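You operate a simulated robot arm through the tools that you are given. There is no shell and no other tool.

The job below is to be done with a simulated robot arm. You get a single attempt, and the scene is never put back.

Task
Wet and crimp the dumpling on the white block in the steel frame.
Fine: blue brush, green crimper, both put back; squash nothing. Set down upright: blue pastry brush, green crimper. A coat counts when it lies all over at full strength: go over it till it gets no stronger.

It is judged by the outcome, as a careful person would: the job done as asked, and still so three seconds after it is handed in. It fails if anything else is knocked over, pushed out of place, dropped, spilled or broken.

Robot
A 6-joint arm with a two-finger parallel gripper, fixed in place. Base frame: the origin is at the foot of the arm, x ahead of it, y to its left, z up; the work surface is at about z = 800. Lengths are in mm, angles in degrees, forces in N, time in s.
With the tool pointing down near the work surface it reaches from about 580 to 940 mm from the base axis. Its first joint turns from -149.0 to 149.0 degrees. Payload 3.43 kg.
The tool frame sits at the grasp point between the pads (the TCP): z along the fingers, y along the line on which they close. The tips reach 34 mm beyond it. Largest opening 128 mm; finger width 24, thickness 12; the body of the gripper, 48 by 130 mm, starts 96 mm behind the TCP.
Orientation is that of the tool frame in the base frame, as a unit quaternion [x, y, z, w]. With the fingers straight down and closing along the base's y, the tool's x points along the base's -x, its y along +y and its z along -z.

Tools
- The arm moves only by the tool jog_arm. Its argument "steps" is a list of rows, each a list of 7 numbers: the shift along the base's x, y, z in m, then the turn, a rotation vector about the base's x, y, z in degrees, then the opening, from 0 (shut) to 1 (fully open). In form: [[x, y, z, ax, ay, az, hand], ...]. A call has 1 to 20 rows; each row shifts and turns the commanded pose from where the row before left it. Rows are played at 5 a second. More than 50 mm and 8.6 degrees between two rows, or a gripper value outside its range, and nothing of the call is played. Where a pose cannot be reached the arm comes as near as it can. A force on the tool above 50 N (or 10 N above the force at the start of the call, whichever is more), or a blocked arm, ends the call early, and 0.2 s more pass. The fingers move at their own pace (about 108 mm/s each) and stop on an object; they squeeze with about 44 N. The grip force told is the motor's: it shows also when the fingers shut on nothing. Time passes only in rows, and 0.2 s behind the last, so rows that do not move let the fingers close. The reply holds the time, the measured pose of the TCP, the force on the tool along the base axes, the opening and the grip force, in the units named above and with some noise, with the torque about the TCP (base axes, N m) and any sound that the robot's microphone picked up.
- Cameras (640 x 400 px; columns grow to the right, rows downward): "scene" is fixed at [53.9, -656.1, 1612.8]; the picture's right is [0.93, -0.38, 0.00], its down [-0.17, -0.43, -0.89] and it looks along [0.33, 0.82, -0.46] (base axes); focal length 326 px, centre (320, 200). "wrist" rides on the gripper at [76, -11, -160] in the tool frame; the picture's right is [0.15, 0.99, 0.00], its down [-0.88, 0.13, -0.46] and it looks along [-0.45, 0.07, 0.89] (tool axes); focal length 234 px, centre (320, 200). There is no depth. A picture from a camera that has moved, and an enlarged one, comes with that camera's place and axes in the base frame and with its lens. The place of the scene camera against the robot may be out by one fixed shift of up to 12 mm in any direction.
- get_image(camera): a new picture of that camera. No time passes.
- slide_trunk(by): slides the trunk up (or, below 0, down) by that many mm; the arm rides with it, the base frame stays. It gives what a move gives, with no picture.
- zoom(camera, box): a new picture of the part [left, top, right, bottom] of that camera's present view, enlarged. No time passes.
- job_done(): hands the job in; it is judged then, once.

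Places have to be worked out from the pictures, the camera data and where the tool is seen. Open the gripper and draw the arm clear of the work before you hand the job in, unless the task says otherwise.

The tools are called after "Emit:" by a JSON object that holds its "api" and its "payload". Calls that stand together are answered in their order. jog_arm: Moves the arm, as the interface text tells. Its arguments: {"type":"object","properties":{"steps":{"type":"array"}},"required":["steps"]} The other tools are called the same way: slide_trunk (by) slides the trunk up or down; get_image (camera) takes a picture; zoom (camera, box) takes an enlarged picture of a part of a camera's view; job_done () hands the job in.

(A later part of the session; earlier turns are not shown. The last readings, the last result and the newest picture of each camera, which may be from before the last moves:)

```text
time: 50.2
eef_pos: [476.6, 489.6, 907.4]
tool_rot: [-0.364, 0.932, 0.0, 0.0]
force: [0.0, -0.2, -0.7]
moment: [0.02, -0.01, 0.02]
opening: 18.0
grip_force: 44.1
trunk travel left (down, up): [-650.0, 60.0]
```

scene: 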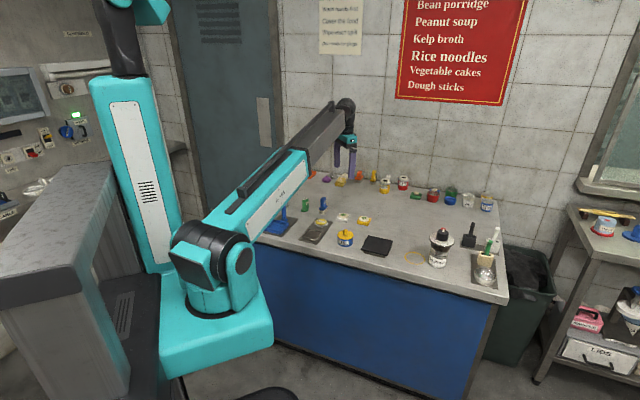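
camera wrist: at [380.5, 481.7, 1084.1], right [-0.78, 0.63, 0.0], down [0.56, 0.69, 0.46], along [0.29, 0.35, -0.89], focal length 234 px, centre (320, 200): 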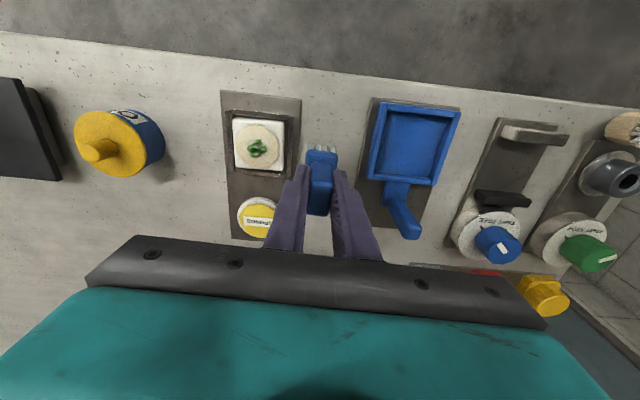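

Still no contact; I'll keep lowering gently.

Emit:
{"api": "jog_arm", "payload": {"steps": [[0, 0, -0.0006, 0, 0, 0, 0], [0, 0, 0, 0, 0, 0, 0]]}}

Emit:
{"api": "jog_arm", "payload": {"steps": [[0, 0, -0.0005, 0, 0, 0, 0], [0, 0, 0, 0, 0, 0, 0]]}}

Emit:
{"api": "zoom", "payload": {"camera": "scene", "box": [300, 215, 332, 240]}}

```text
time: 50.8
eef_pos: [476.5, 490.4, 908.0]
tool_rot: [-0.364, 0.931, 0.0, 0.001]
force: [2.0, -0.4, 6.7]
moment: [0.0, -0.13, 0.01]
opening: 17.8
grip_force: 44.1
trunk travel left (down, up): [-650.0, 60.0]
```

```text
time: 51.4
eef_pos: [476.8, 490.6, 907.6]
tool_rot: [-0.363, 0.932, 0.0, 0.002]
force: [2.4, 4.2, 15.7]
moment: [0.2, -0.22, -0.01]
opening: 17.7
grip_force: 43.6
trunk travel left (down, up): [-650.0, 60.0]
```

```text
16.00 times, centred on (316, 228) of scene
camera zoom: at [53.9, -656.1, 1612.8], right [0.93, -0.38, 0.0], down [-0.17, -0.43, -0.89], along [0.33, 0.82, -0.46], focal length 5211 px, centre (384, -240)
```

zoom: 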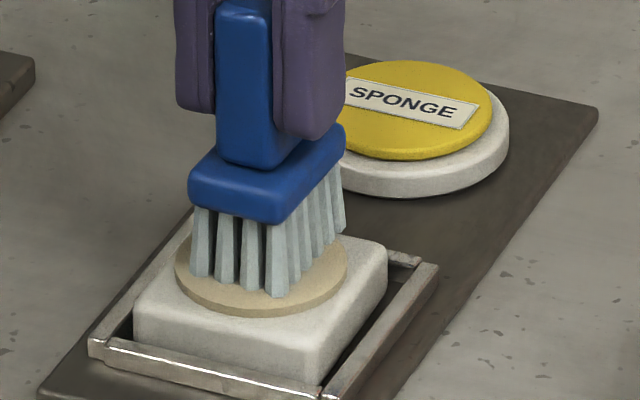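

Contact at commanded z≈905.4, with 15 N at 0.5 mm deeper. I'll ease to a light touch and make slow sideways strokes, first one way.

Emit:
{"api": "jog_arm", "payload": {"steps": [[0, 0, 0.0006, 0, 0, 0, 0], [-0.002, 0.0022, 0, 0, 0, 0, 0], [-0.002, 0.0022, 0, 0, 0, 0, 0], [-0.002, 0.0022, 0, 0, 0, 0, 0], [-0.002, 0.0022, 0, 0, 0, 0, 0], [0, 0, 0, 0, 0, 0, 0]]}}

Emit:
{"api": "zoom", "payload": {"camera": "scene", "box": [300, 215, 332, 240]}}

Emit:
{"api": "zoom", "payload": {"camera": "wrist", "box": [250, 80, 410, 200]}}

```text
time: 52.8
eef_pos: [467.8, 499.8, 907.6]
tool_rot: [-0.364, 0.931, 0.0, 0.0]
force: [-0.1, -2.9, 6.4]
moment: [-0.28, -0.02, 0.02]
opening: 17.5
grip_force: 44.0
trunk travel left (down, up): [-650.0, 60.0]
```

```text
16.00 times, centred on (316, 228) of scene
camera zoom: at [53.9, -656.1, 1612.8], right [0.93, -0.38, 0.0], down [-0.17, -0.43, -0.89], along [0.33, 0.82, -0.46], focal length 5211 px, centre (384, -240)
```

zoom: 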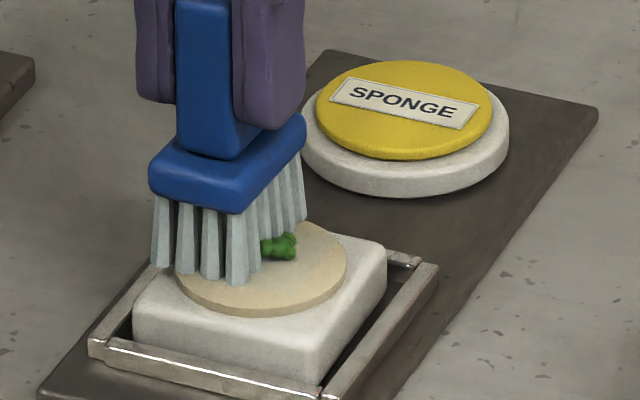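

```text
3.33 times, centred on (330, 140) of wrist
camera zoom: at [420.7, 438.8, 1066.7], right [-0.78, 0.63, 0.0], down [0.56, 0.69, 0.46], along [0.29, 0.35, -0.89], focal length 781 px, centre (287, 400)
```

zoom: 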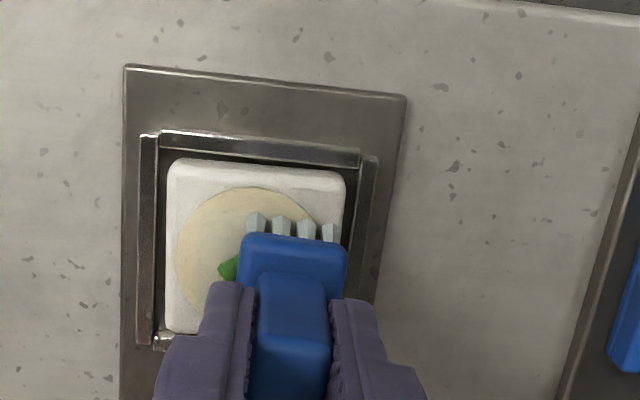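

The stroke ran at about 6 N without disturbing anything. I'll stroke across to the other side and back to the middle.

Emit:
{"api": "jog_arm", "payload": {"steps": [[0.002, -0.0022, 0, 0, 0, 0, 0], [0.002, -0.0022, 0, 0, 0, 0, 0], [0.002, -0.0022, 0, 0, 0, 0, 0], [0.002, -0.0022, 0, 0, 0, 0, 0], [0.002, -0.0022, 0, 0, 0, 0, 0], [0.002, -0.0022, 0, 0, 0, 0, 0], [0.002, -0.0022, 0, 0, 0, 0, 0], [0.002, -0.0022, 0, 0, 0, 0, 0], [0, 0, 0, 0, 0, 0, 0]]}}

Emit:
{"api": "zoom", "payload": {"camera": "scene", "box": [300, 215, 332, 240]}}

Emit:
{"api": "zoom", "payload": {"camera": "wrist", "box": [250, 80, 410, 200]}}

```text
time: 54.8
eef_pos: [485.0, 480.5, 907.1]
tool_rot: [-0.365, 0.931, 0.0, 0.0]
force: [-0.6, 0.3, 1.9]
moment: [0.01, 0.07, 0.0]
opening: 17.9
grip_force: 44.3
trunk travel left (down, up): [-650.0, 60.0]
```

```text
16.00 times, centred on (316, 228) of scene
camera zoom: at [53.9, -656.1, 1612.8], right [0.93, -0.38, 0.0], down [-0.17, -0.43, -0.89], along [0.33, 0.82, -0.46], focal length 5211 px, centre (384, -240)
```

zoom: 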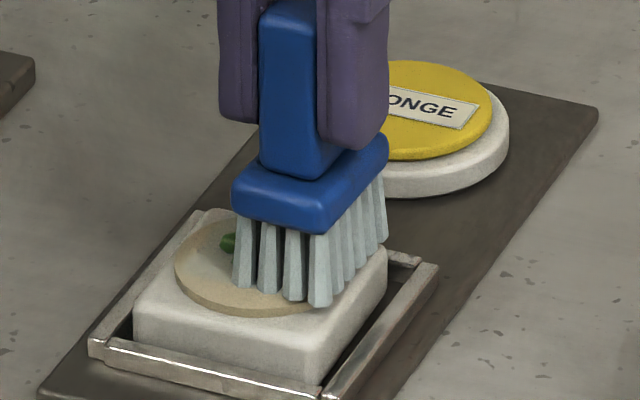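

```text
3.33 times, centred on (330, 140) of wrist
camera zoom: at [437.9, 420.7, 1066.8], right [-0.78, 0.63, 0.0], down [0.56, 0.69, 0.46], along [0.29, 0.35, -0.89], focal length 781 px, centre (287, 400)
```

zoom: 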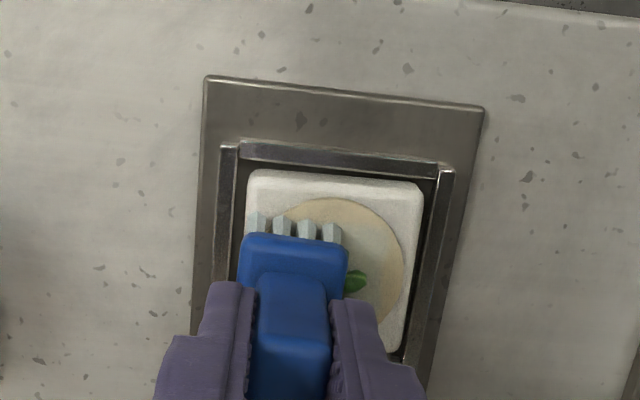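

The coat is now clearly visible as a greyer area; the near edge of the disc is still dry. I'll stroke over the near end and then move to the far end.

Emit:
{"api": "jog_arm", "payload": {"steps": [[-0.0029, -0.0027, 0, 0, 0, 0, 0], [-0.0029, -0.0027, 0, 0, 0, 0, 0], [-0.002, 0.0022, 0, 0, 0, 0, 0], [-0.002, 0.0022, 0, 0, 0, 0, 0], [-0.002, 0.0022, 0, 0, 0, 0, 0], [-0.002, 0.0022, 0, 0, 0, 0, 0], [-0.002, 0.0022, 0, 0, 0, 0, 0], [-0.002, 0.0022, 0, 0, 0, 0, 0], [-0.002, 0.0022, 0, 0, 0, 0, 0], [-0.002, 0.0022, 0, 0, 0, 0, 0], [0, 0, 0, 0, 0, 0, 0]]}}

Emit:
{"api": "zoom", "payload": {"camera": "scene", "box": [300, 215, 332, 240]}}

Emit:
{"api": "zoom", "payload": {"camera": "wrist", "box": [250, 80, 410, 200]}}

```text
time: 57.2
eef_pos: [461.6, 491.3, 907.6]
tool_rot: [-0.365, 0.931, 0.001, 0.0]
force: [1.0, -1.7, 6.3]
moment: [-0.1, -0.15, -0.02]
opening: 17.6
grip_force: 44.2
trunk travel left (down, up): [-650.0, 60.0]
```

```text
16.00 times, centred on (316, 228) of scene
camera zoom: at [53.9, -656.1, 1612.8], right [0.93, -0.38, 0.0], down [-0.17, -0.43, -0.89], along [0.33, 0.82, -0.46], focal length 5211 px, centre (384, -240)
```

zoom: 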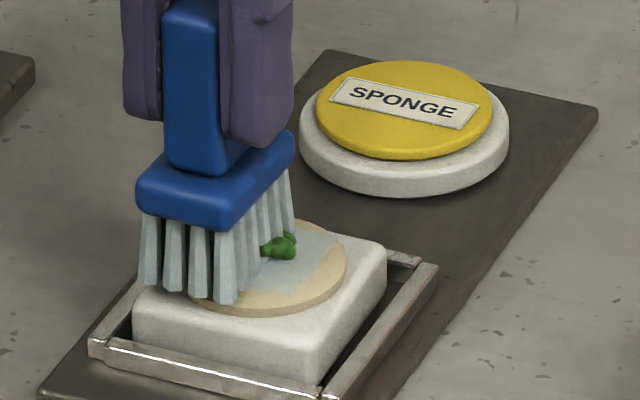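

```text
3.33 times, centred on (330, 140) of wrist
camera zoom: at [414.3, 431.7, 1066.6], right [-0.78, 0.63, 0.0], down [0.56, 0.69, 0.46], along [0.29, 0.36, -0.89], focal length 781 px, centre (287, 400)
```

zoom: 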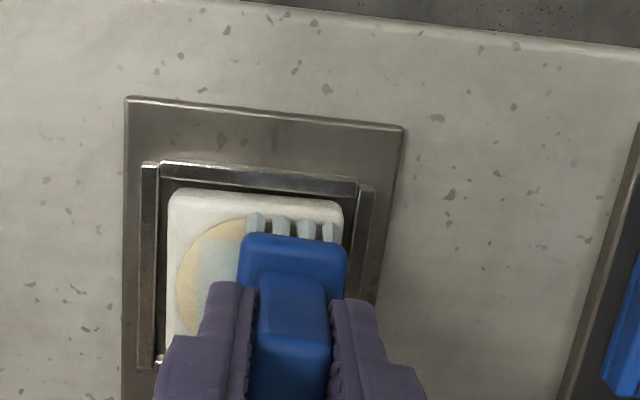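

The coat is building up (bluish), with dry crescents still at the edges. I'll lift and look at the whole pattern.

Emit:
{"api": "jog_arm", "payload": {"steps": [[0, 0, 0.003, 0, 0, 0, 0], [-0.01, 0.011, 0.012, 0, 0, 0, 0], [-0.02, 0.022, 0, 0, 0, 0, 0], [0, 0, 0, 0, 0, 0, 0]]}}

Emit:
{"api": "zoom", "payload": {"camera": "scene", "box": [304, 218, 328, 238]}}

Emit:
{"api": "zoom", "payload": {"camera": "wrist", "box": [215, 100, 305, 180]}}

```text
time: 58.2
eef_pos: [433.0, 526.2, 920.4]
tool_rot: [-0.364, 0.931, 0.0, 0.0]
force: [0.0, -0.3, -0.6]
moment: [0.04, 0.0, 0.0]
opening: 18.0
grip_force: 43.8
trunk travel left (down, up): [-650.0, 60.0]
```

```text
16.00 times, centred on (316, 228) of scene
camera zoom: at [53.9, -656.1, 1612.8], right [0.93, -0.38, 0.0], down [-0.17, -0.43, -0.89], along [0.33, 0.82, -0.46], focal length 5211 px, centre (384, -248)
```

zoom: 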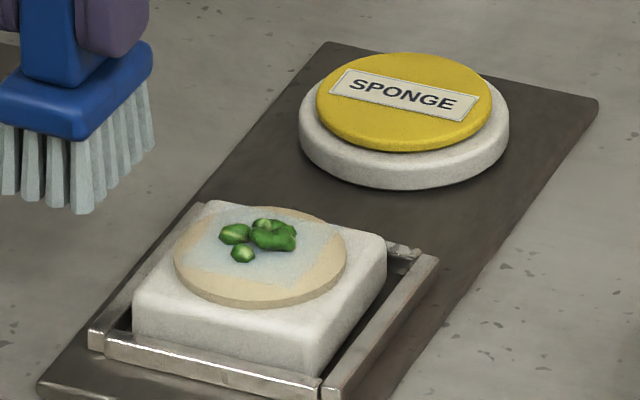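

```text
5.00 times, centred on (260, 140) of wrist
camera zoom: at [385.3, 465.8, 1080.0], right [-0.78, 0.63, 0.0], down [0.56, 0.69, 0.46], along [0.29, 0.35, -0.89], focal length 1171 px, centre (620, 500)
```

zoom: 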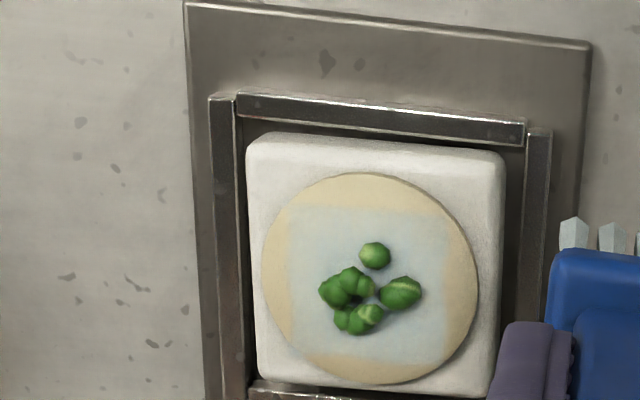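

The coat shows as a clear rectangle in the middle; the disc's edge all round is still dry. I'll brush longer lines reaching past every edge, starting on the near side.

Emit:
{"api": "jog_arm", "payload": {"steps": [[0.0101, -0.0155, 0, 0, 0, 0, 0], [0.0101, -0.0155, 0, 0, 0, 0, 0], [0, 0, -0.009, 0, 0, 0, 0], [0, 0, -0.004, 0, 0, 0, 0], [0, 0, -0.002, 0, 0, 0, 0], [0, 0, 0, 0, 0, 0, 0]]}}

Emit:
{"api": "zoom", "payload": {"camera": "scene", "box": [300, 215, 332, 240]}}

```text
time: 59.6
eef_pos: [452.0, 494.2, 906.9]
tool_rot: [-0.364, 0.931, 0.001, 0.001]
force: [1.8, 1.9, 6.6]
moment: [0.11, -0.16, 0.04]
opening: 17.9
grip_force: 43.4
trunk travel left (down, up): [-650.0, 60.0]
```

```text
16.00 times, centred on (316, 228) of scene
camera zoom: at [53.9, -656.1, 1612.8], right [0.93, -0.38, 0.0], down [-0.17, -0.43, -0.89], along [0.33, 0.82, -0.46], focal length 5211 px, centre (384, -240)
```

zoom: 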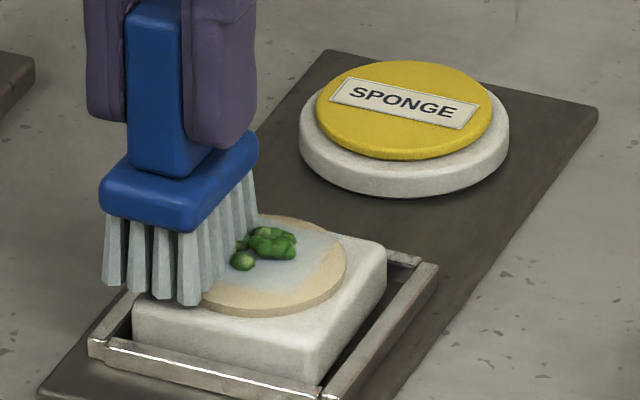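

Contact is about 6.6 N at the edge. Now the stroke across the near side of the disc.

Emit:
{"api": "jog_arm", "payload": {"steps": [[0.00271, -0.00294, 0, 0, 0, 0, 0], [0.00271, -0.00294, 0, 0, 0, 0, 0], [0.00271, -0.00294, 0, 0, 0, 0, 0], [0.00271, -0.00294, 0, 0, 0, 0, 0], [0.00271, -0.00294, 0, 0, 0, 0, 0], [0.00271, -0.00294, 0, 0, 0, 0, 0], [0.00271, -0.00294, 0, 0, 0, 0, 0], [0.00271, -0.00294, 0, 0, 0, 0, 0], [0.00271, -0.00294, 0, 0, 0, 0, 0], [0.00271, -0.00294, 0, 0, 0, 0, 0], [0, 0, 0, 0, 0, 0, 0]]}}

Emit:
{"api": "zoom", "payload": {"camera": "scene", "box": [300, 215, 332, 240]}}

Emit:
{"api": "zoom", "payload": {"camera": "wrist", "box": [250, 100, 410, 220]}}

```text
time: 62.0
eef_pos: [480.4, 466.5, 906.8]
tool_rot: [-0.365, 0.931, 0.0, 0.0]
force: [-2.2, 2.8, 8.1]
moment: [0.27, 0.1, 0.0]
opening: 17.9
grip_force: 44.5
trunk travel left (down, up): [-650.0, 60.0]
```

```text
16.00 times, centred on (316, 228) of scene
camera zoom: at [53.9, -656.1, 1612.8], right [0.93, -0.38, 0.0], down [-0.17, -0.43, -0.89], along [0.33, 0.82, -0.46], focal length 5211 px, centre (384, -240)
```

zoom: 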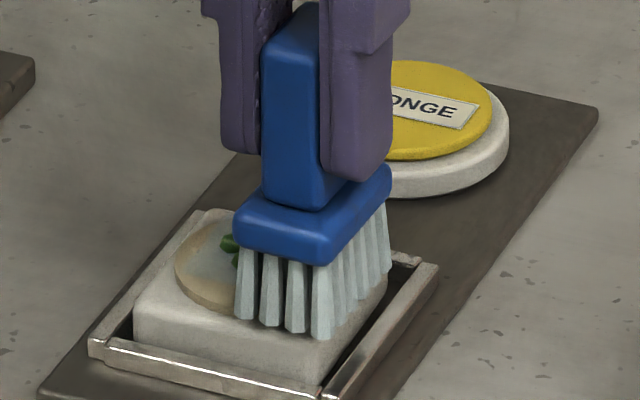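

```text
3.33 times, centred on (330, 160) of wrist
camera zoom: at [432.8, 405.7, 1066.4], right [-0.78, 0.63, 0.0], down [0.56, 0.69, 0.46], along [0.29, 0.36, -0.89], focal length 781 px, centre (287, 333)
```

zoom: 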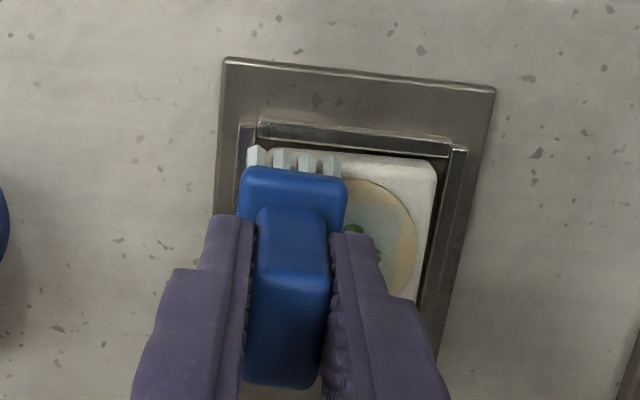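

Force stays around 8 N. I'll shift 4 mm along and stroke back.

Emit:
{"api": "jog_arm", "payload": {"steps": [[0.0029, 0.0027, 0, 0, 0, 0, 0], [-0.00271, 0.00294, 0, 0, 0, 0, 0], [-0.00271, 0.00294, 0, 0, 0, 0, 0], [-0.00271, 0.00294, 0, 0, 0, 0, 0], [-0.00271, 0.00294, 0, 0, 0, 0, 0], [-0.00271, 0.00294, 0, 0, 0, 0, 0], [-0.00271, 0.00294, 0, 0, 0, 0, 0], [-0.00271, 0.00294, 0, 0, 0, 0, 0], [-0.00271, 0.00294, 0, 0, 0, 0, 0], [-0.00271, 0.00294, 0, 0, 0, 0, 0], [-0.00271, 0.00294, 0, 0, 0, 0, 0], [0.0029, 0.0027, 0, 0, 0, 0, 0], [0.0029, 0.0027, 0, 0, 0, 0, 0], [0, 0, 0, 0, 0, 0, 0]]}}

Emit:
{"api": "zoom", "payload": {"camera": "scene", "box": [300, 215, 332, 240]}}

```text
time: 65.0
eef_pos: [461.4, 503.0, 907.5]
tool_rot: [-0.364, 0.932, 0.001, 0.0]
force: [-1.7, -0.1, 3.0]
moment: [-0.02, 0.09, -0.01]
opening: 18.0
grip_force: 43.9
trunk travel left (down, up): [-650.0, 60.0]
```

```text
16.00 times, centred on (316, 228) of scene
camera zoom: at [53.9, -656.1, 1612.8], right [0.93, -0.38, 0.0], down [-0.17, -0.43, -0.89], along [0.33, 0.82, -0.46], focal length 5211 px, centre (384, -240)
```

zoom: 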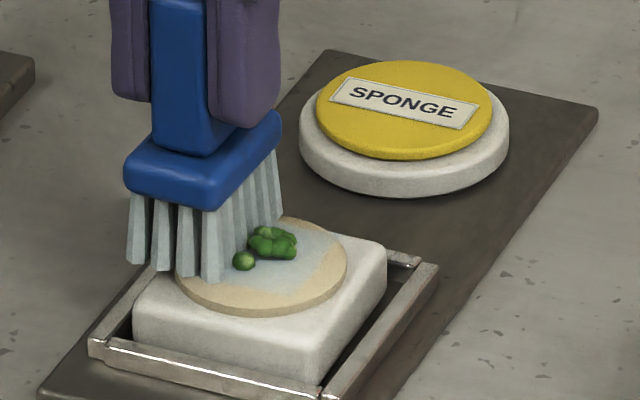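

The disc's edges still look dry even after strokes over them. I'll lift and compare the coat's outline with before.

Emit:
{"api": "jog_arm", "payload": {"steps": [[0, 0, 0.003, 0, 0, 0, 0], [-0.01, 0.011, 0.012, 0, 0, 0, 0], [-0.02, 0.022, 0, 0, 0, 0, 0], [0, 0, 0, 0, 0, 0, 0]]}}

Emit:
{"api": "zoom", "payload": {"camera": "wrist", "box": [215, 90, 305, 170]}}

Emit:
{"api": "zoom", "payload": {"camera": "scene", "box": [304, 218, 328, 238]}}

```text
time: 66.0
eef_pos: [431.9, 533.8, 922.0]
tool_rot: [-0.364, 0.932, 0.001, 0.0]
force: [0.2, 0.3, -0.5]
moment: [0.03, 0.01, -0.01]
opening: 17.8
grip_force: 43.3
trunk travel left (down, up): [-650.0, 60.0]
```

```text
5.00 times, centred on (260, 130) of wrist
camera zoom: at [385.0, 474.3, 1081.2], right [-0.78, 0.63, 0.0], down [0.56, 0.69, 0.46], along [0.29, 0.35, -0.89], focal length 1171 px, centre (620, 550)
```

zoom: 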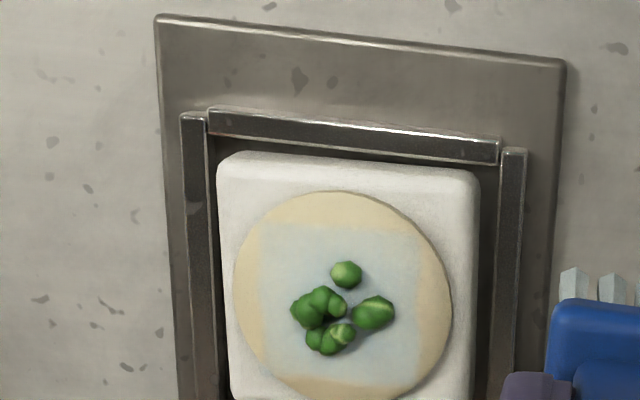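

```text
16.00 times, centred on (316, 228) of scene
camera zoom: at [53.9, -656.1, 1612.8], right [0.93, -0.38, 0.0], down [-0.17, -0.43, -0.89], along [0.33, 0.82, -0.46], focal length 5211 px, centre (384, -248)
```

zoom: 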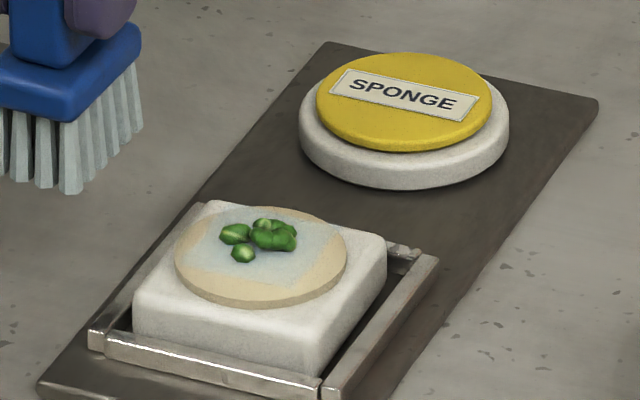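

The outline hasn't changed: the coat forms a fixed square patch on the dumpling, so the rim outside it isn't counted. I'll zoom in to judge how even and strong it is.

Emit:
{"api": "zoom", "payload": {"camera": "wrist", "box": [244, 112, 284, 148]}}

Emit:
{"api": "zoom", "payload": {"camera": "wrist", "box": [244, 140, 284, 176]}}

```text
11.11 times, centred on (264, 130) of wrist
camera zoom: at [385.0, 474.3, 1081.2], right [-0.78, 0.63, 0.0], down [0.56, 0.69, 0.46], along [0.29, 0.35, -0.89], focal length 2602 px, centre (942, 978)
```

zoom: 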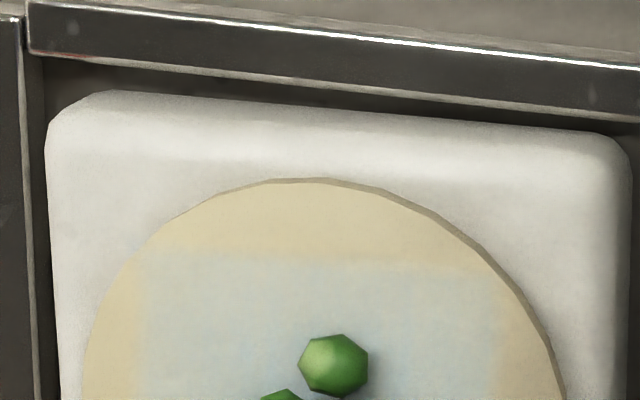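

```text
11.11 times, centred on (264, 158) of wrist
camera zoom: at [385.0, 474.3, 1081.2], right [-0.78, 0.63, 0.0], down [0.56, 0.69, 0.46], along [0.29, 0.35, -0.89], focal length 2602 px, centre (942, 667)
```

zoom: 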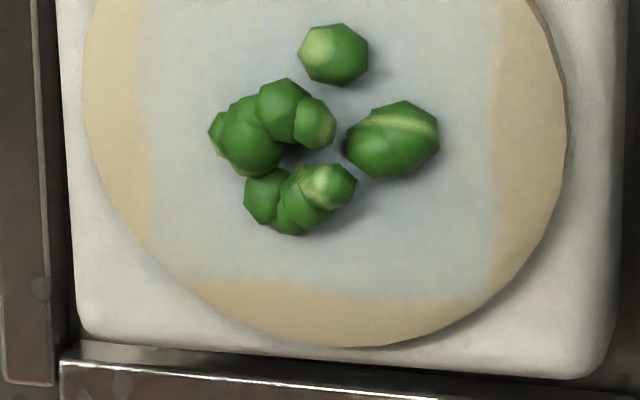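

The patch is bluish and fairly even. I'll go over it again with two full passes covering the square, then compare the strength.

Emit:
{"api": "jog_arm", "payload": {"steps": [[0.0146, -0.0196, 0, 0, 0, 0, 0], [0.0146, -0.0197, 0, 0, 0, 0, 0], [0, 0, -0.009, 0, 0, 0, 0], [0, 0, -0.004, 0, 0, 0, 0], [0, 0, -0.002, 0, 0, 0, 0], [0.00271, -0.00294, 0, 0, 0, 0, 0], [0.00271, -0.00294, 0, 0, 0, 0, 0], [0.00271, -0.00294, 0, 0, 0, 0, 0], [0.00271, -0.00294, 0, 0, 0, 0, 0], [0.00271, -0.00294, 0, 0, 0, 0, 0], [0.00271, -0.00294, 0, 0, 0, 0, 0], [0.00271, -0.00294, 0, 0, 0, 0, 0], [0, 0, 0, 0, 0, 0, 0]]}}

Emit:
{"api": "jog_arm", "payload": {"steps": [[0.0029, 0.0027, 0, 0, 0, 0, 0], [0.0029, 0.0027, 0, 0, 0, 0, 0], [0.0029, 0.0027, 0, 0, 0, 0, 0], [-0.00271, 0.00294, 0, 0, 0, 0, 0], [-0.00271, 0.00294, 0, 0, 0, 0, 0], [-0.00271, 0.00294, 0, 0, 0, 0, 0], [-0.00271, 0.00294, 0, 0, 0, 0, 0], [-0.00271, 0.00294, 0, 0, 0, 0, 0], [-0.00271, 0.00294, 0, 0, 0, 0, 0], [-0.00271, 0.00294, 0, 0, 0, 0, 0], [0, 0, 0, 0, 0, 0, 0]]}}

Emit:
{"api": "zoom", "payload": {"camera": "scene", "box": [300, 215, 332, 240]}}

```text
time: 68.8
eef_pos: [480.6, 475.4, 907.4]
tool_rot: [-0.365, 0.931, 0.0, -0.001]
force: [0.3, -0.7, -0.9]
moment: [0.02, -0.02, -0.03]
opening: 17.9
grip_force: 43.8
trunk travel left (down, up): [-650.0, 60.0]
```

```text
time: 71.2
eef_pos: [470.2, 503.4, 906.9]
tool_rot: [-0.364, 0.931, -0.001, 0.001]
force: [1.7, -0.2, 6.9]
moment: [-0.16, -0.17, 0.01]
opening: 17.7
grip_force: 44.0
trunk travel left (down, up): [-650.0, 60.0]
```

```text
16.00 times, centred on (316, 228) of scene
camera zoom: at [53.9, -656.1, 1612.8], right [0.93, -0.38, 0.0], down [-0.17, -0.43, -0.89], along [0.33, 0.82, -0.46], focal length 5211 px, centre (384, -240)
```

zoom: 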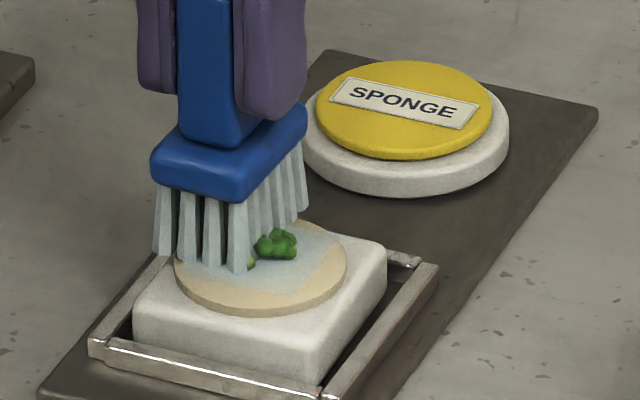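

The first pass may have lifted off at its end. I'll lower 0.3 mm and go over the square again both ways.

Emit:
{"api": "jog_arm", "payload": {"steps": [[0, 0, -0.0003, 0, 0, 0, 0], [0.00271, -0.00294, 0, 0, 0, 0, 0], [0.00271, -0.00294, 0, 0, 0, 0, 0], [0.00271, -0.00294, 0, 0, 0, 0, 0], [0.00271, -0.00294, 0, 0, 0, 0, 0], [0.00271, -0.00294, 0, 0, 0, 0, 0], [0.00271, -0.00294, 0, 0, 0, 0, 0], [0.00271, -0.00294, 0, 0, 0, 0, 0], [0, 0, 0, 0, 0, 0, 0]]}}

Emit:
{"api": "jog_arm", "payload": {"steps": [[-0.0029, -0.0027, 0, 0, 0, 0, 0], [-0.0029, -0.0027, 0, 0, 0, 0, 0], [-0.0029, -0.0027, 0, 0, 0, 0, 0], [-0.00271, 0.00294, 0, 0, 0, 0, 0], [-0.00271, 0.00294, 0, 0, 0, 0, 0], [-0.00271, 0.00294, 0, 0, 0, 0, 0], [-0.00271, 0.00294, 0, 0, 0, 0, 0], [-0.00271, 0.00294, 0, 0, 0, 0, 0], [-0.00271, 0.00294, 0, 0, 0, 0, 0], [-0.00271, 0.00294, 0, 0, 0, 0, 0], [0, 0, 0, 0, 0, 0, 0]]}}

Emit:
{"api": "zoom", "payload": {"camera": "scene", "box": [300, 215, 332, 240]}}

```text
time: 73.2
eef_pos: [488.4, 483.0, 907.6]
tool_rot: [-0.365, 0.931, -0.001, -0.001]
force: [-2.2, 1.4, 10.5]
moment: [0.2, 0.27, -0.03]
opening: 17.7
grip_force: 43.9
trunk travel left (down, up): [-650.0, 60.0]
```

```text
time: 75.6
eef_pos: [459.5, 496.1, 906.3]
tool_rot: [-0.364, 0.931, 0.0, 0.0]
force: [2.3, -1.8, 9.6]
moment: [-0.13, -0.26, -0.02]
opening: 17.9
grip_force: 44.2
trunk travel left (down, up): [-650.0, 60.0]
```

```text
16.00 times, centred on (316, 228) of scene
camera zoom: at [53.9, -656.1, 1612.8], right [0.93, -0.38, 0.0], down [-0.17, -0.43, -0.89], along [0.33, 0.82, -0.46], focal length 5211 px, centre (384, -240)
```

zoom: 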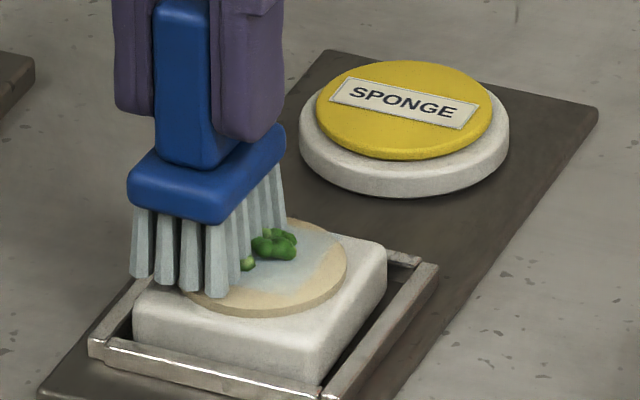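

Forces are about 10 N and the block is steady. I'll lift to the same viewpoint as before and compare.

Emit:
{"api": "jog_arm", "payload": {"steps": [[0, 0, 0.0033, 0, 0, 0, 0], [-0.0092, 0.0123, 0.012, 0, 0, 0, 0], [-0.02, 0.027, 0, 0, 0, 0, 0], [0, 0, 0, 0, 0, 0, 0]]}}

Emit:
{"api": "zoom", "payload": {"camera": "wrist", "box": [244, 112, 284, 148]}}

Emit:
{"api": "zoom", "payload": {"camera": "wrist", "box": [244, 140, 284, 176]}}

Emit:
{"api": "zoom", "payload": {"camera": "scene", "box": [304, 218, 328, 238]}}

```text
time: 76.6
eef_pos: [431.2, 536.6, 925.0]
tool_rot: [-0.364, 0.931, 0.0, 0.0]
force: [-0.2, 0.2, -0.7]
moment: [-0.02, -0.06, -0.02]
opening: 17.8
grip_force: 44.2
trunk travel left (down, up): [-650.0, 60.0]
```

```text
11.11 times, centred on (264, 130) of wrist
camera zoom: at [383.0, 475.8, 1084.3], right [-0.78, 0.63, 0.0], down [0.56, 0.69, 0.46], along [0.29, 0.35, -0.89], focal length 2602 px, centre (942, 978)
```

zoom: 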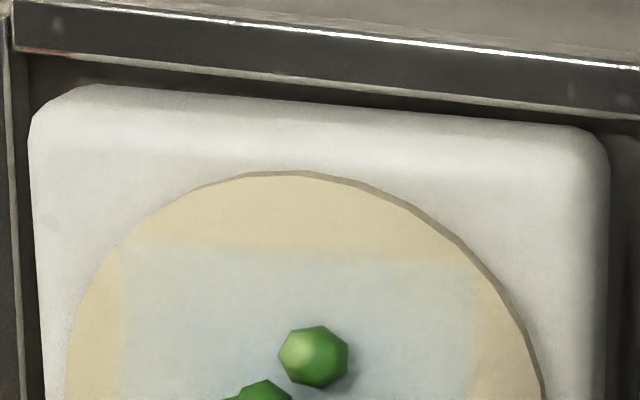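

```text
11.11 times, centred on (264, 158) of wrist
camera zoom: at [383.0, 475.8, 1084.3], right [-0.78, 0.63, 0.0], down [0.56, 0.69, 0.46], along [0.29, 0.35, -0.89], focal length 2602 px, centre (942, 667)
```

zoom: 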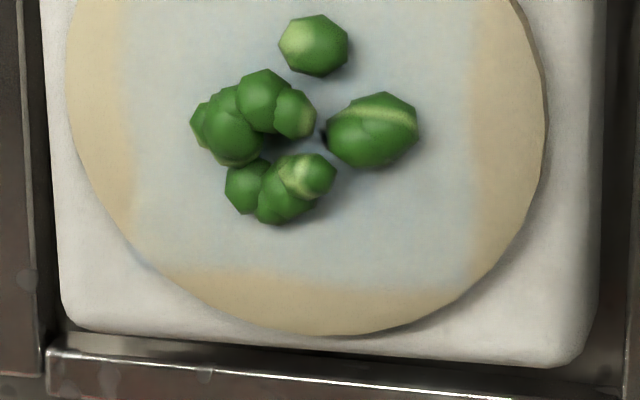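

```text
16.00 times, centred on (316, 228) of scene
camera zoom: at [53.9, -656.1, 1612.8], right [0.93, -0.38, 0.0], down [-0.17, -0.43, -0.89], along [0.33, 0.82, -0.46], focal length 5211 px, centre (384, -248)
```

zoom: 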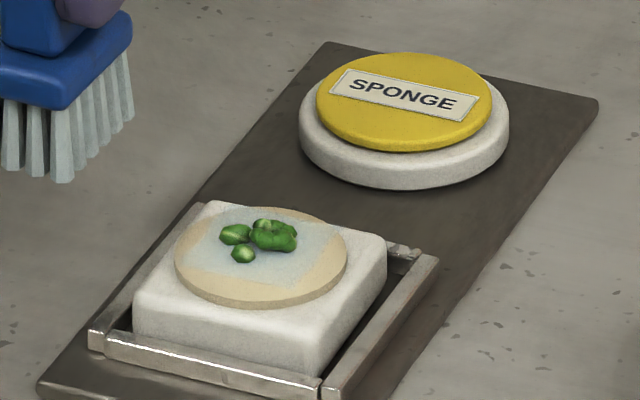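

The coat is more even than before. To be sure of full strength I'll re-wet the brush at the sponge and go over it once more.

Emit:
{"api": "jog_arm", "payload": {"steps": [[0.0286, 0.0063, 0, 0, 0, 0, 0], [0.0286, 0.0063, 0, 0, 0, 0, 0], [0.0286, 0.0063, 0, 0, 0, 0, 0], [0.0285, 0.0063, 0, 0, 0, 0, 0], [0, 0, -0.012, 0, 0, 0, 0], [0, 0, -0.008, 0, 0, 0, 0], [0, 0, -0.002, 0, 0, 0, 0], [0, 0, 0, 0, 0, 0, 0]]}}

Emit:
{"api": "zoom", "payload": {"camera": "scene", "box": [305, 200, 341, 230]}}

```text
time: 78.4
eef_pos: [545.4, 560.7, 899.2]
tool_rot: [-0.363, 0.932, 0.0, 0.0]
force: [0.0, -0.3, -0.4]
moment: [-0.03, -0.01, 0.01]
opening: 18.0
grip_force: 44.1
trunk travel left (down, up): [-650.0, 60.0]
```

```text
13.33 times, centred on (323, 215) of scene
camera zoom: at [53.9, -656.1, 1612.8], right [0.93, -0.38, 0.0], down [-0.17, -0.43, -0.89], along [0.33, 0.82, -0.46], focal length 4342 px, centre (280, 0)
```

zoom: 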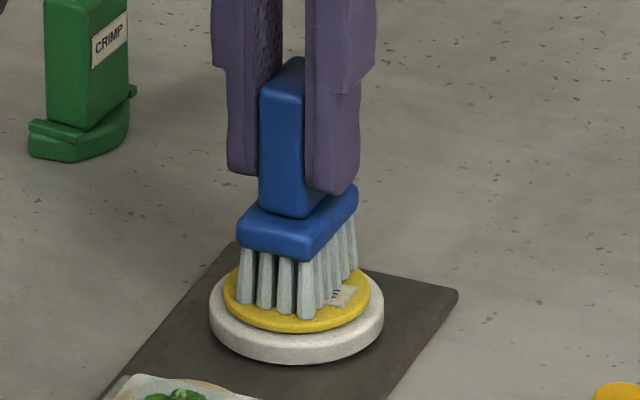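

Just above contact, and the bristles look paler than when freshly wet. I'll press down lightly.

Emit:
{"api": "jog_arm", "payload": {"steps": [[0, 0, -0.0008, 0, 0, 0, 0], [0, 0, -0.0006, 0, 0, 0, 0], [0, 0, 0, 0, 0, 0, 0]]}}

Emit:
{"api": "zoom", "payload": {"camera": "scene", "box": [305, 200, 341, 230]}}

```text
time: 79.2
eef_pos: [545.6, 559.7, 899.7]
tool_rot: [-0.363, 0.932, -0.001, 0.0]
force: [0.2, 0.0, 2.3]
moment: [-0.04, -0.02, -0.01]
opening: 17.7
grip_force: 44.1
trunk travel left (down, up): [-650.0, 60.0]
```

```text
13.33 times, centred on (323, 215) of scene
camera zoom: at [53.9, -656.1, 1612.8], right [0.93, -0.38, 0.0], down [-0.17, -0.43, -0.89], along [0.33, 0.82, -0.46], focal length 4342 px, centre (280, 0)
```

zoom: 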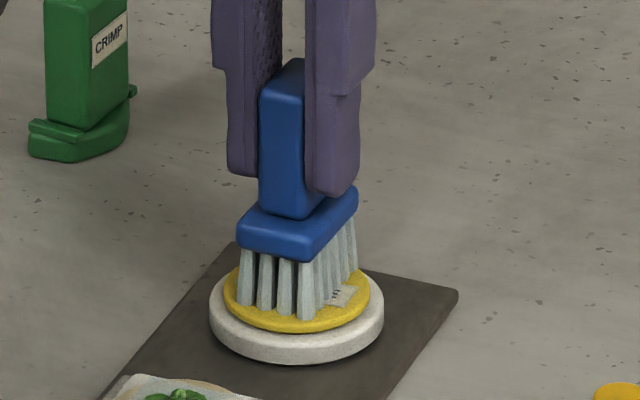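

Contact at 2.3 N; a slightly firmer press will make sure it loads.

Emit:
{"api": "jog_arm", "payload": {"steps": [[0, 0, -0.0006, 0, 0, 0, 0], [0, 0, 0, 0, 0, 0, 0], [0, 0, 0, 0, 0, 0, 0]]}}

Emit:
{"api": "zoom", "payload": {"camera": "scene", "box": [305, 200, 341, 230]}}

```text
time: 80.0
eef_pos: [545.6, 560.2, 900.2]
tool_rot: [-0.364, 0.932, 0.001, 0.001]
force: [-0.1, -0.6, 8.9]
moment: [-0.16, 0.08, 0.01]
opening: 18.0
grip_force: 44.2
trunk travel left (down, up): [-650.0, 60.0]
```

```text
13.33 times, centred on (323, 215) of scene
camera zoom: at [53.9, -656.1, 1612.8], right [0.93, -0.38, 0.0], down [-0.17, -0.43, -0.89], along [0.33, 0.82, -0.46], focal length 4342 px, centre (280, 0)
```

zoom: 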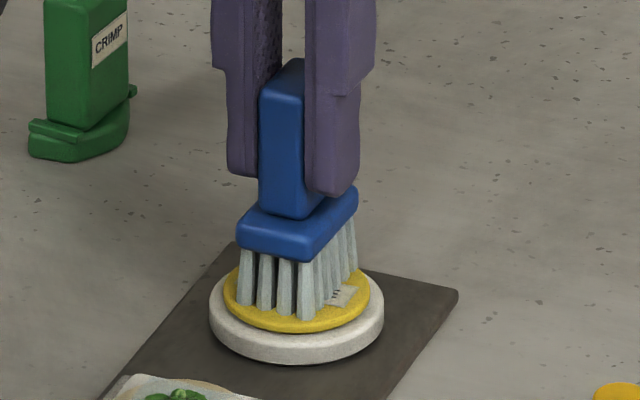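

The brush is loaded again. I'll lift, return to the dumpling and go over the square patch again.

Emit:
{"api": "jog_arm", "payload": {"steps": [[0, 0, 0.004, 0, 0, 0, 0], [0, 0, 0.02, 0, 0, 0, 0], [-0.0213, -0.0161, 0, 0, 0, 0, 0], [-0.0213, -0.0161, 0, 0, 0, 0, 0], [-0.0213, -0.0161, 0, 0, 0, 0, 0], [-0.0212, -0.0162, 0, 0, 0, 0, 0], [0, 0, -0.009, 0, 0, 0, 0], [0, 0, -0.004, 0, 0, 0, 0], [0, 0, -0.0023, 0, 0, 0, 0], [0, 0, 0, 0, 0, 0, 0]]}}

Emit:
{"api": "jog_arm", "payload": {"steps": [[0.00271, -0.00294, 0, 0, 0, 0, 0], [0.00271, -0.00294, 0, 0, 0, 0, 0], [0.00271, -0.00294, 0, 0, 0, 0, 0], [0.00271, -0.00294, 0, 0, 0, 0, 0], [0.00271, -0.00294, 0, 0, 0, 0, 0], [0.00271, -0.00294, 0, 0, 0, 0, 0], [0.00271, -0.00294, 0, 0, 0, 0, 0], [0, 0, 0, 0, 0, 0, 0]]}}

Emit:
{"api": "jog_arm", "payload": {"steps": [[0.0029, 0.0027, 0, 0, 0, 0, 0], [0.0029, 0.0027, 0, 0, 0, 0, 0], [0.0029, 0.0027, 0, 0, 0, 0, 0], [-0.00271, 0.00294, 0, 0, 0, 0, 0], [-0.00271, 0.00294, 0, 0, 0, 0, 0], [-0.00271, 0.00294, 0, 0, 0, 0, 0], [-0.00271, 0.00294, 0, 0, 0, 0, 0], [-0.00271, 0.00294, 0, 0, 0, 0, 0], [-0.00271, 0.00294, 0, 0, 0, 0, 0], [-0.00271, 0.00294, 0, 0, 0, 0, 0], [0, 0, 0, 0, 0, 0, 0]]}}

Emit:
{"api": "zoom", "payload": {"camera": "scene", "box": [300, 215, 332, 240]}}

```text
time: 82.2
eef_pos: [460.0, 496.8, 907.6]
tool_rot: [-0.363, 0.932, 0.001, 0.001]
force: [1.3, -0.6, 7.3]
moment: [-0.14, -0.18, -0.04]
opening: 17.9
grip_force: 43.7
trunk travel left (down, up): [-650.0, 60.0]
```

```text
time: 84.0
eef_pos: [480.6, 476.3, 906.5]
tool_rot: [-0.365, 0.931, -0.001, 0.001]
force: [-2.0, 2.1, 8.9]
moment: [0.22, 0.14, -0.03]
opening: 18.0
grip_force: 44.4
trunk travel left (down, up): [-650.0, 60.0]
```

```text
time: 86.4
eef_pos: [470.1, 505.0, 907.5]
tool_rot: [-0.364, 0.931, 0.001, 0.0]
force: [0.1, -0.2, -1.6]
moment: [0.05, -0.01, 0.01]
opening: 17.7
grip_force: 44.5
trunk travel left (down, up): [-650.0, 60.0]
```

```text
16.00 times, centred on (316, 228) of scene
camera zoom: at [53.9, -656.1, 1612.8], right [0.93, -0.38, 0.0], down [-0.17, -0.43, -0.89], along [0.33, 0.82, -0.46], focal length 5211 px, centre (384, -240)
```

zoom: 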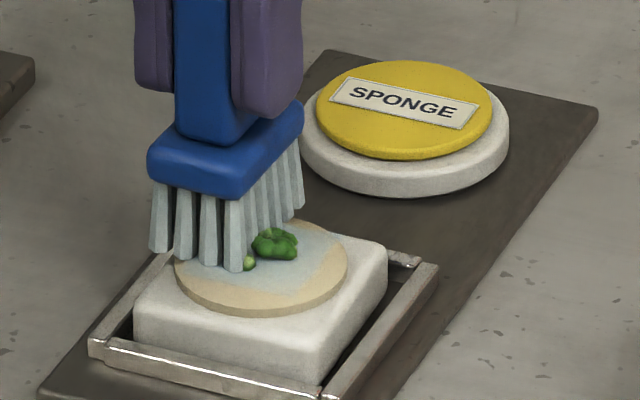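

Contact was lost at the end of that line. I'll lower 0.4 mm and stroke back along both lines.

Emit:
{"api": "jog_arm", "payload": {"steps": [[0, 0, -0.0004, 0, 0, 0, 0], [0.00271, -0.00294, 0, 0, 0, 0, 0], [0.00271, -0.00294, 0, 0, 0, 0, 0], [0.00271, -0.00294, 0, 0, 0, 0, 0], [0.00271, -0.00294, 0, 0, 0, 0, 0], [0.00271, -0.00294, 0, 0, 0, 0, 0], [0.00271, -0.00294, 0, 0, 0, 0, 0], [0.00271, -0.00294, 0, 0, 0, 0, 0], [0, 0, 0, 0, 0, 0, 0]]}}

Emit:
{"api": "jog_arm", "payload": {"steps": [[-0.00271, 0.00294, 0, 0, 0, 0, 0], [-0.00271, 0.00294, 0, 0, 0, 0, 0], [-0.00271, 0.00294, 0, 0, 0, 0, 0], [-0.00271, 0.00294, 0, 0, 0, 0, 0], [-0.00271, 0.00294, 0, 0, 0, 0, 0], [-0.00271, 0.00294, 0, 0, 0, 0, 0], [-0.00271, 0.00294, 0, 0, 0, 0, 0], [-0.0029, -0.0027, 0, 0, 0, 0, 0], [-0.0029, -0.0027, 0, 0, 0, 0, 0], [-0.0029, -0.0027, 0, 0, 0, 0, 0], [0.00271, -0.00294, 0, 0, 0, 0, 0], [0.00271, -0.00294, 0, 0, 0, 0, 0], [0.00271, -0.00294, 0, 0, 0, 0, 0], [0.00271, -0.00294, 0, 0, 0, 0, 0], [0.00271, -0.00294, 0, 0, 0, 0, 0], [0.00271, -0.00294, 0, 0, 0, 0, 0], [0.00271, -0.00294, 0, 0, 0, 0, 0], [0, 0, 0, 0, 0, 0, 0]]}}

Emit:
{"api": "zoom", "payload": {"camera": "scene", "box": [300, 215, 332, 240]}}

```text
time: 88.4
eef_pos: [487.4, 484.6, 906.5]
tool_rot: [-0.365, 0.931, 0.0, 0.0]
force: [-1.9, 2.3, 11.0]
moment: [0.21, 0.28, 0.0]
opening: 18.1
grip_force: 44.5
trunk travel left (down, up): [-650.0, 60.0]
```

```text
time: 92.2
eef_pos: [479.2, 476.8, 906.0]
tool_rot: [-0.365, 0.931, 0.0, 0.001]
force: [-0.8, 0.0, 2.0]
moment: [0.05, 0.08, 0.0]
opening: 17.8
grip_force: 44.0
trunk travel left (down, up): [-650.0, 60.0]
```

```text
16.00 times, centred on (316, 228) of scene
camera zoom: at [53.9, -656.1, 1612.8], right [0.93, -0.38, 0.0], down [-0.17, -0.43, -0.89], along [0.33, 0.82, -0.46], focal length 5211 px, centre (384, -240)
```

zoom: 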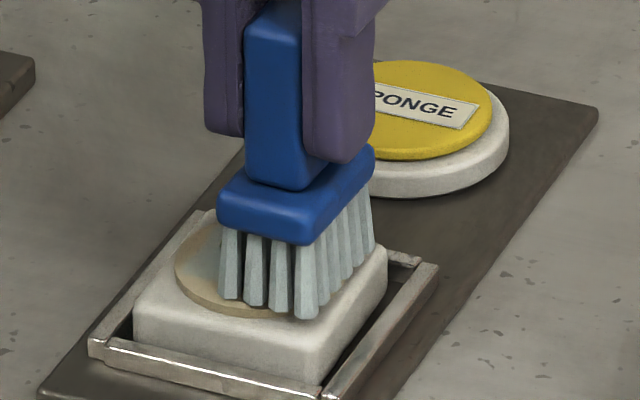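

I'll lift to the same viewpoint again and compare the strength.

Emit:
{"api": "jog_arm", "payload": {"steps": [[0, 0, 0.0037, 0, 0, 0, 0], [0, 0, 0.012, 0, 0, 0, 0], [-0.0241, 0.03, 0, 0, 0, 0, 0], [-0.0241, 0.0299, 0, 0, 0, 0, 0], [0, 0, 0, 0, 0, 0, 0]]}}

Emit:
{"api": "zoom", "payload": {"camera": "wrist", "box": [244, 112, 284, 148]}}

Emit:
{"api": "zoom", "payload": {"camera": "wrist", "box": [244, 140, 284, 176]}}

Emit:
{"api": "zoom", "payload": {"camera": "scene", "box": [304, 218, 328, 238]}}

```text
time: 93.4
eef_pos: [432.7, 537.5, 923.3]
tool_rot: [-0.364, 0.932, 0.0, 0.0]
force: [-0.8, -0.4, 0.1]
moment: [-0.03, 0.0, 0.02]
opening: 17.5
grip_force: 43.8
trunk travel left (down, up): [-650.0, 60.0]
```

```text
11.11 times, centred on (264, 130) of wrist
camera zoom: at [385.4, 478.0, 1082.3], right [-0.78, 0.63, 0.0], down [0.56, 0.69, 0.46], along [0.29, 0.35, -0.89], focal length 2602 px, centre (942, 978)
```

zoom: 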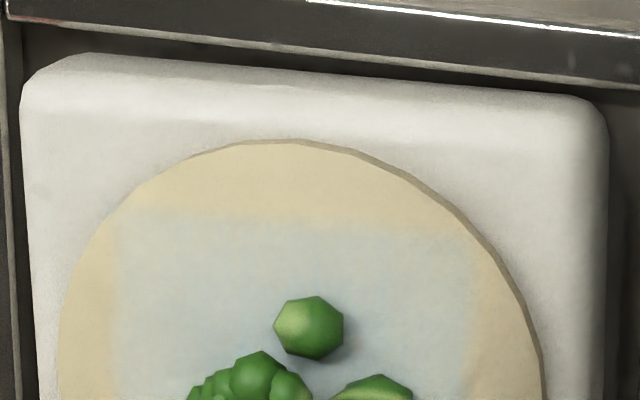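

```text
11.11 times, centred on (264, 158) of wrist
camera zoom: at [385.4, 478.0, 1082.3], right [-0.78, 0.63, 0.0], down [0.56, 0.69, 0.46], along [0.29, 0.35, -0.89], focal length 2602 px, centre (942, 667)
```

zoom: 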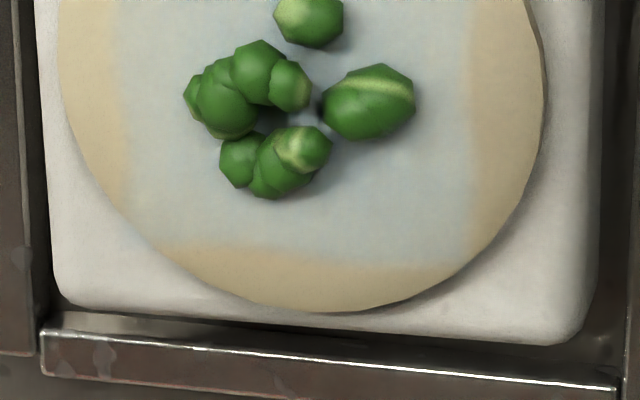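

```text
16.00 times, centred on (316, 228) of scene
camera zoom: at [53.9, -656.1, 1612.8], right [0.93, -0.38, 0.0], down [-0.17, -0.43, -0.89], along [0.33, 0.82, -0.46], focal length 5211 px, centre (384, -248)
```

zoom: 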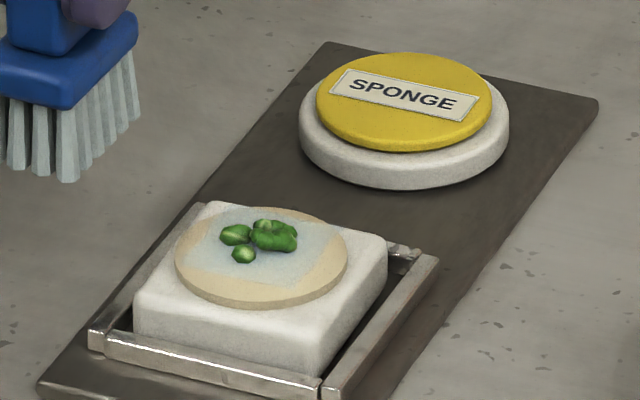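

The tone hasn't changed from the last look, so the coat seems saturated. For certainty at the borders I'll make one more pass along the far end and the near end.

Emit:
{"api": "jog_arm", "payload": {"steps": [[0.0198, -0.0135, 0, 0, 0, 0, 0], [0.0198, -0.0135, 0, 0, 0, 0, 0], [0, 0, -0.009, 0, 0, 0, 0], [0, 0, -0.004, 0, 0, 0, 0], [0, 0, -0.0026, 0, 0, 0, 0], [0, 0, 0, 0, 0, 0, 0]]}}

Emit:
{"api": "jog_arm", "payload": {"steps": [[0.00271, -0.00294, 0, 0, 0, 0, 0], [0.00271, -0.00294, 0, 0, 0, 0, 0], [0.00271, -0.00294, 0, 0, 0, 0, 0], [0.00271, -0.00294, 0, 0, 0, 0, 0], [0.00271, -0.00294, 0, 0, 0, 0, 0], [0.00271, -0.00294, 0, 0, 0, 0, 0], [0.00271, -0.00294, 0, 0, 0, 0, 0], [0.00271, -0.00294, 0, 0, 0, 0, 0], [0, 0, 0, 0, 0, 0, 0]]}}

Emit:
{"api": "jog_arm", "payload": {"steps": [[-0.0029, -0.0027, 0, 0, 0, 0, 0], [-0.0029, -0.0027, 0, 0, 0, 0, 0], [-0.0029, -0.0027, 0, 0, 0, 0, 0], [-0.0029, -0.0027, 0, 0, 0, 0, 0], [-0.0029, -0.0027, 0, 0, 0, 0, 0], [-0.00271, 0.00294, 0, 0, 0, 0, 0], [-0.00271, 0.00294, 0, 0, 0, 0, 0], [-0.00271, 0.00294, 0, 0, 0, 0, 0], [-0.00271, 0.00294, 0, 0, 0, 0, 0], [-0.00271, 0.00294, 0, 0, 0, 0, 0], [-0.00271, 0.00294, 0, 0, 0, 0, 0], [-0.00271, 0.00294, 0, 0, 0, 0, 0], [-0.00271, 0.00294, 0, 0, 0, 0, 0], [0, 0, 0, 0, 0, 0, 0]]}}

Emit:
{"api": "zoom", "payload": {"camera": "scene", "box": [300, 215, 332, 240]}}

```text
time: 94.8
eef_pos: [471.3, 509.4, 907.2]
tool_rot: [-0.363, 0.932, 0.0, 0.0]
force: [0.1, 1.1, 3.6]
moment: [0.0, 0.0, 0.0]
opening: 17.4
grip_force: 44.1
trunk travel left (down, up): [-650.0, 60.0]
```

```text
time: 96.8
eef_pos: [492.1, 485.1, 907.8]
tool_rot: [-0.365, 0.931, 0.001, 0.0]
force: [-1.3, -0.2, 4.5]
moment: [0.06, 0.16, -0.05]
opening: 17.9
grip_force: 43.8
trunk travel left (down, up): [-650.0, 60.0]
```

```text
time: 99.8
eef_pos: [455.6, 495.3, 906.5]
tool_rot: [-0.364, 0.931, -0.001, 0.0]
force: [1.2, -1.9, 8.7]
moment: [-0.16, -0.23, -0.01]
opening: 18.0
grip_force: 43.7
trunk travel left (down, up): [-650.0, 60.0]
```

```text
16.00 times, centred on (316, 228) of scene
camera zoom: at [53.9, -656.1, 1612.8], right [0.93, -0.38, 0.0], down [-0.17, -0.43, -0.89], along [0.33, 0.82, -0.46], focal length 5211 px, centre (384, -240)
```

zoom: 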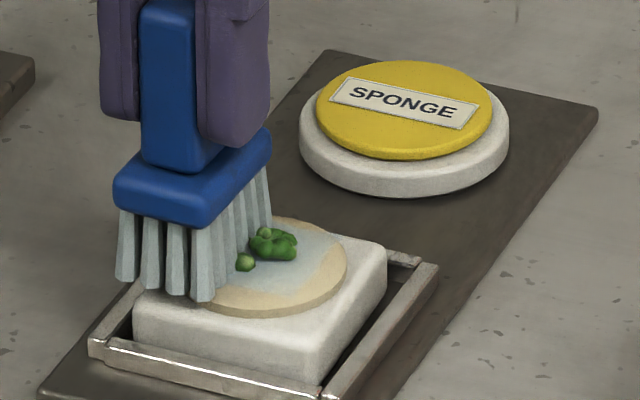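

Good contact throughout (4–9 N). I'll check once more from the same viewpoint.

Emit:
{"api": "jog_arm", "payload": {"steps": [[0, 0, 0.0036, 0, 0, 0, 0], [0, 0, 0.012, 0, 0, 0, 0], [-0.0125, 0.0202, 0, 0, 0, 0, 0], [-0.0126, 0.0203, 0, 0, 0, 0, 0], [0, 0, 0, 0, 0, 0, 0]]}}

Emit:
{"api": "zoom", "payload": {"camera": "wrist", "box": [234, 108, 290, 178]}}

Emit:
{"api": "zoom", "payload": {"camera": "scene", "box": [304, 218, 328, 238]}}

```text
time: 101.0
eef_pos: [434.8, 536.1, 921.1]
tool_rot: [-0.364, 0.931, -0.001, 0.0]
force: [0.0, 0.7, -0.6]
moment: [-0.01, 0.02, 0.03]
opening: 17.6
grip_force: 44.1
trunk travel left (down, up): [-650.0, 60.0]
```

```text
5.71 times, centred on (262, 143) of wrist
camera zoom: at [387.3, 475.5, 1080.3], right [-0.78, 0.63, 0.0], down [0.56, 0.69, 0.46], along [0.29, 0.35, -0.89], focal length 1338 px, centre (651, 526)
```

zoom: 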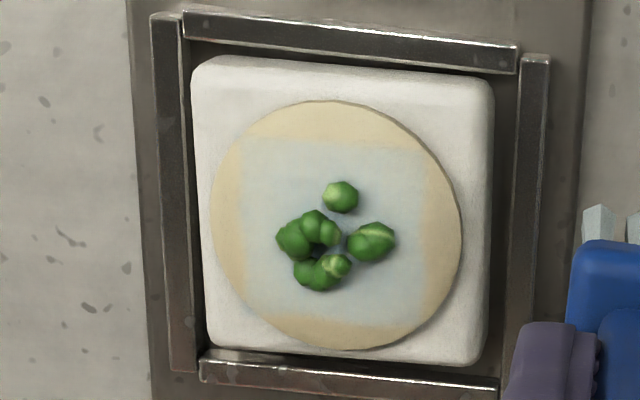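

```text
16.00 times, centred on (316, 228) of scene
camera zoom: at [53.9, -656.1, 1612.8], right [0.93, -0.38, 0.0], down [-0.17, -0.43, -0.89], along [0.33, 0.82, -0.46], focal length 5211 px, centre (384, -248)
```

zoom: 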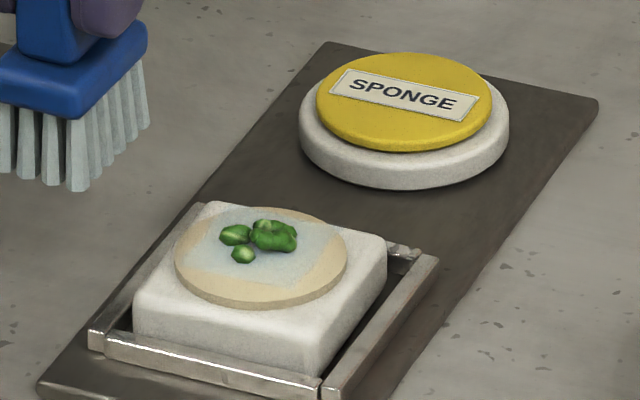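

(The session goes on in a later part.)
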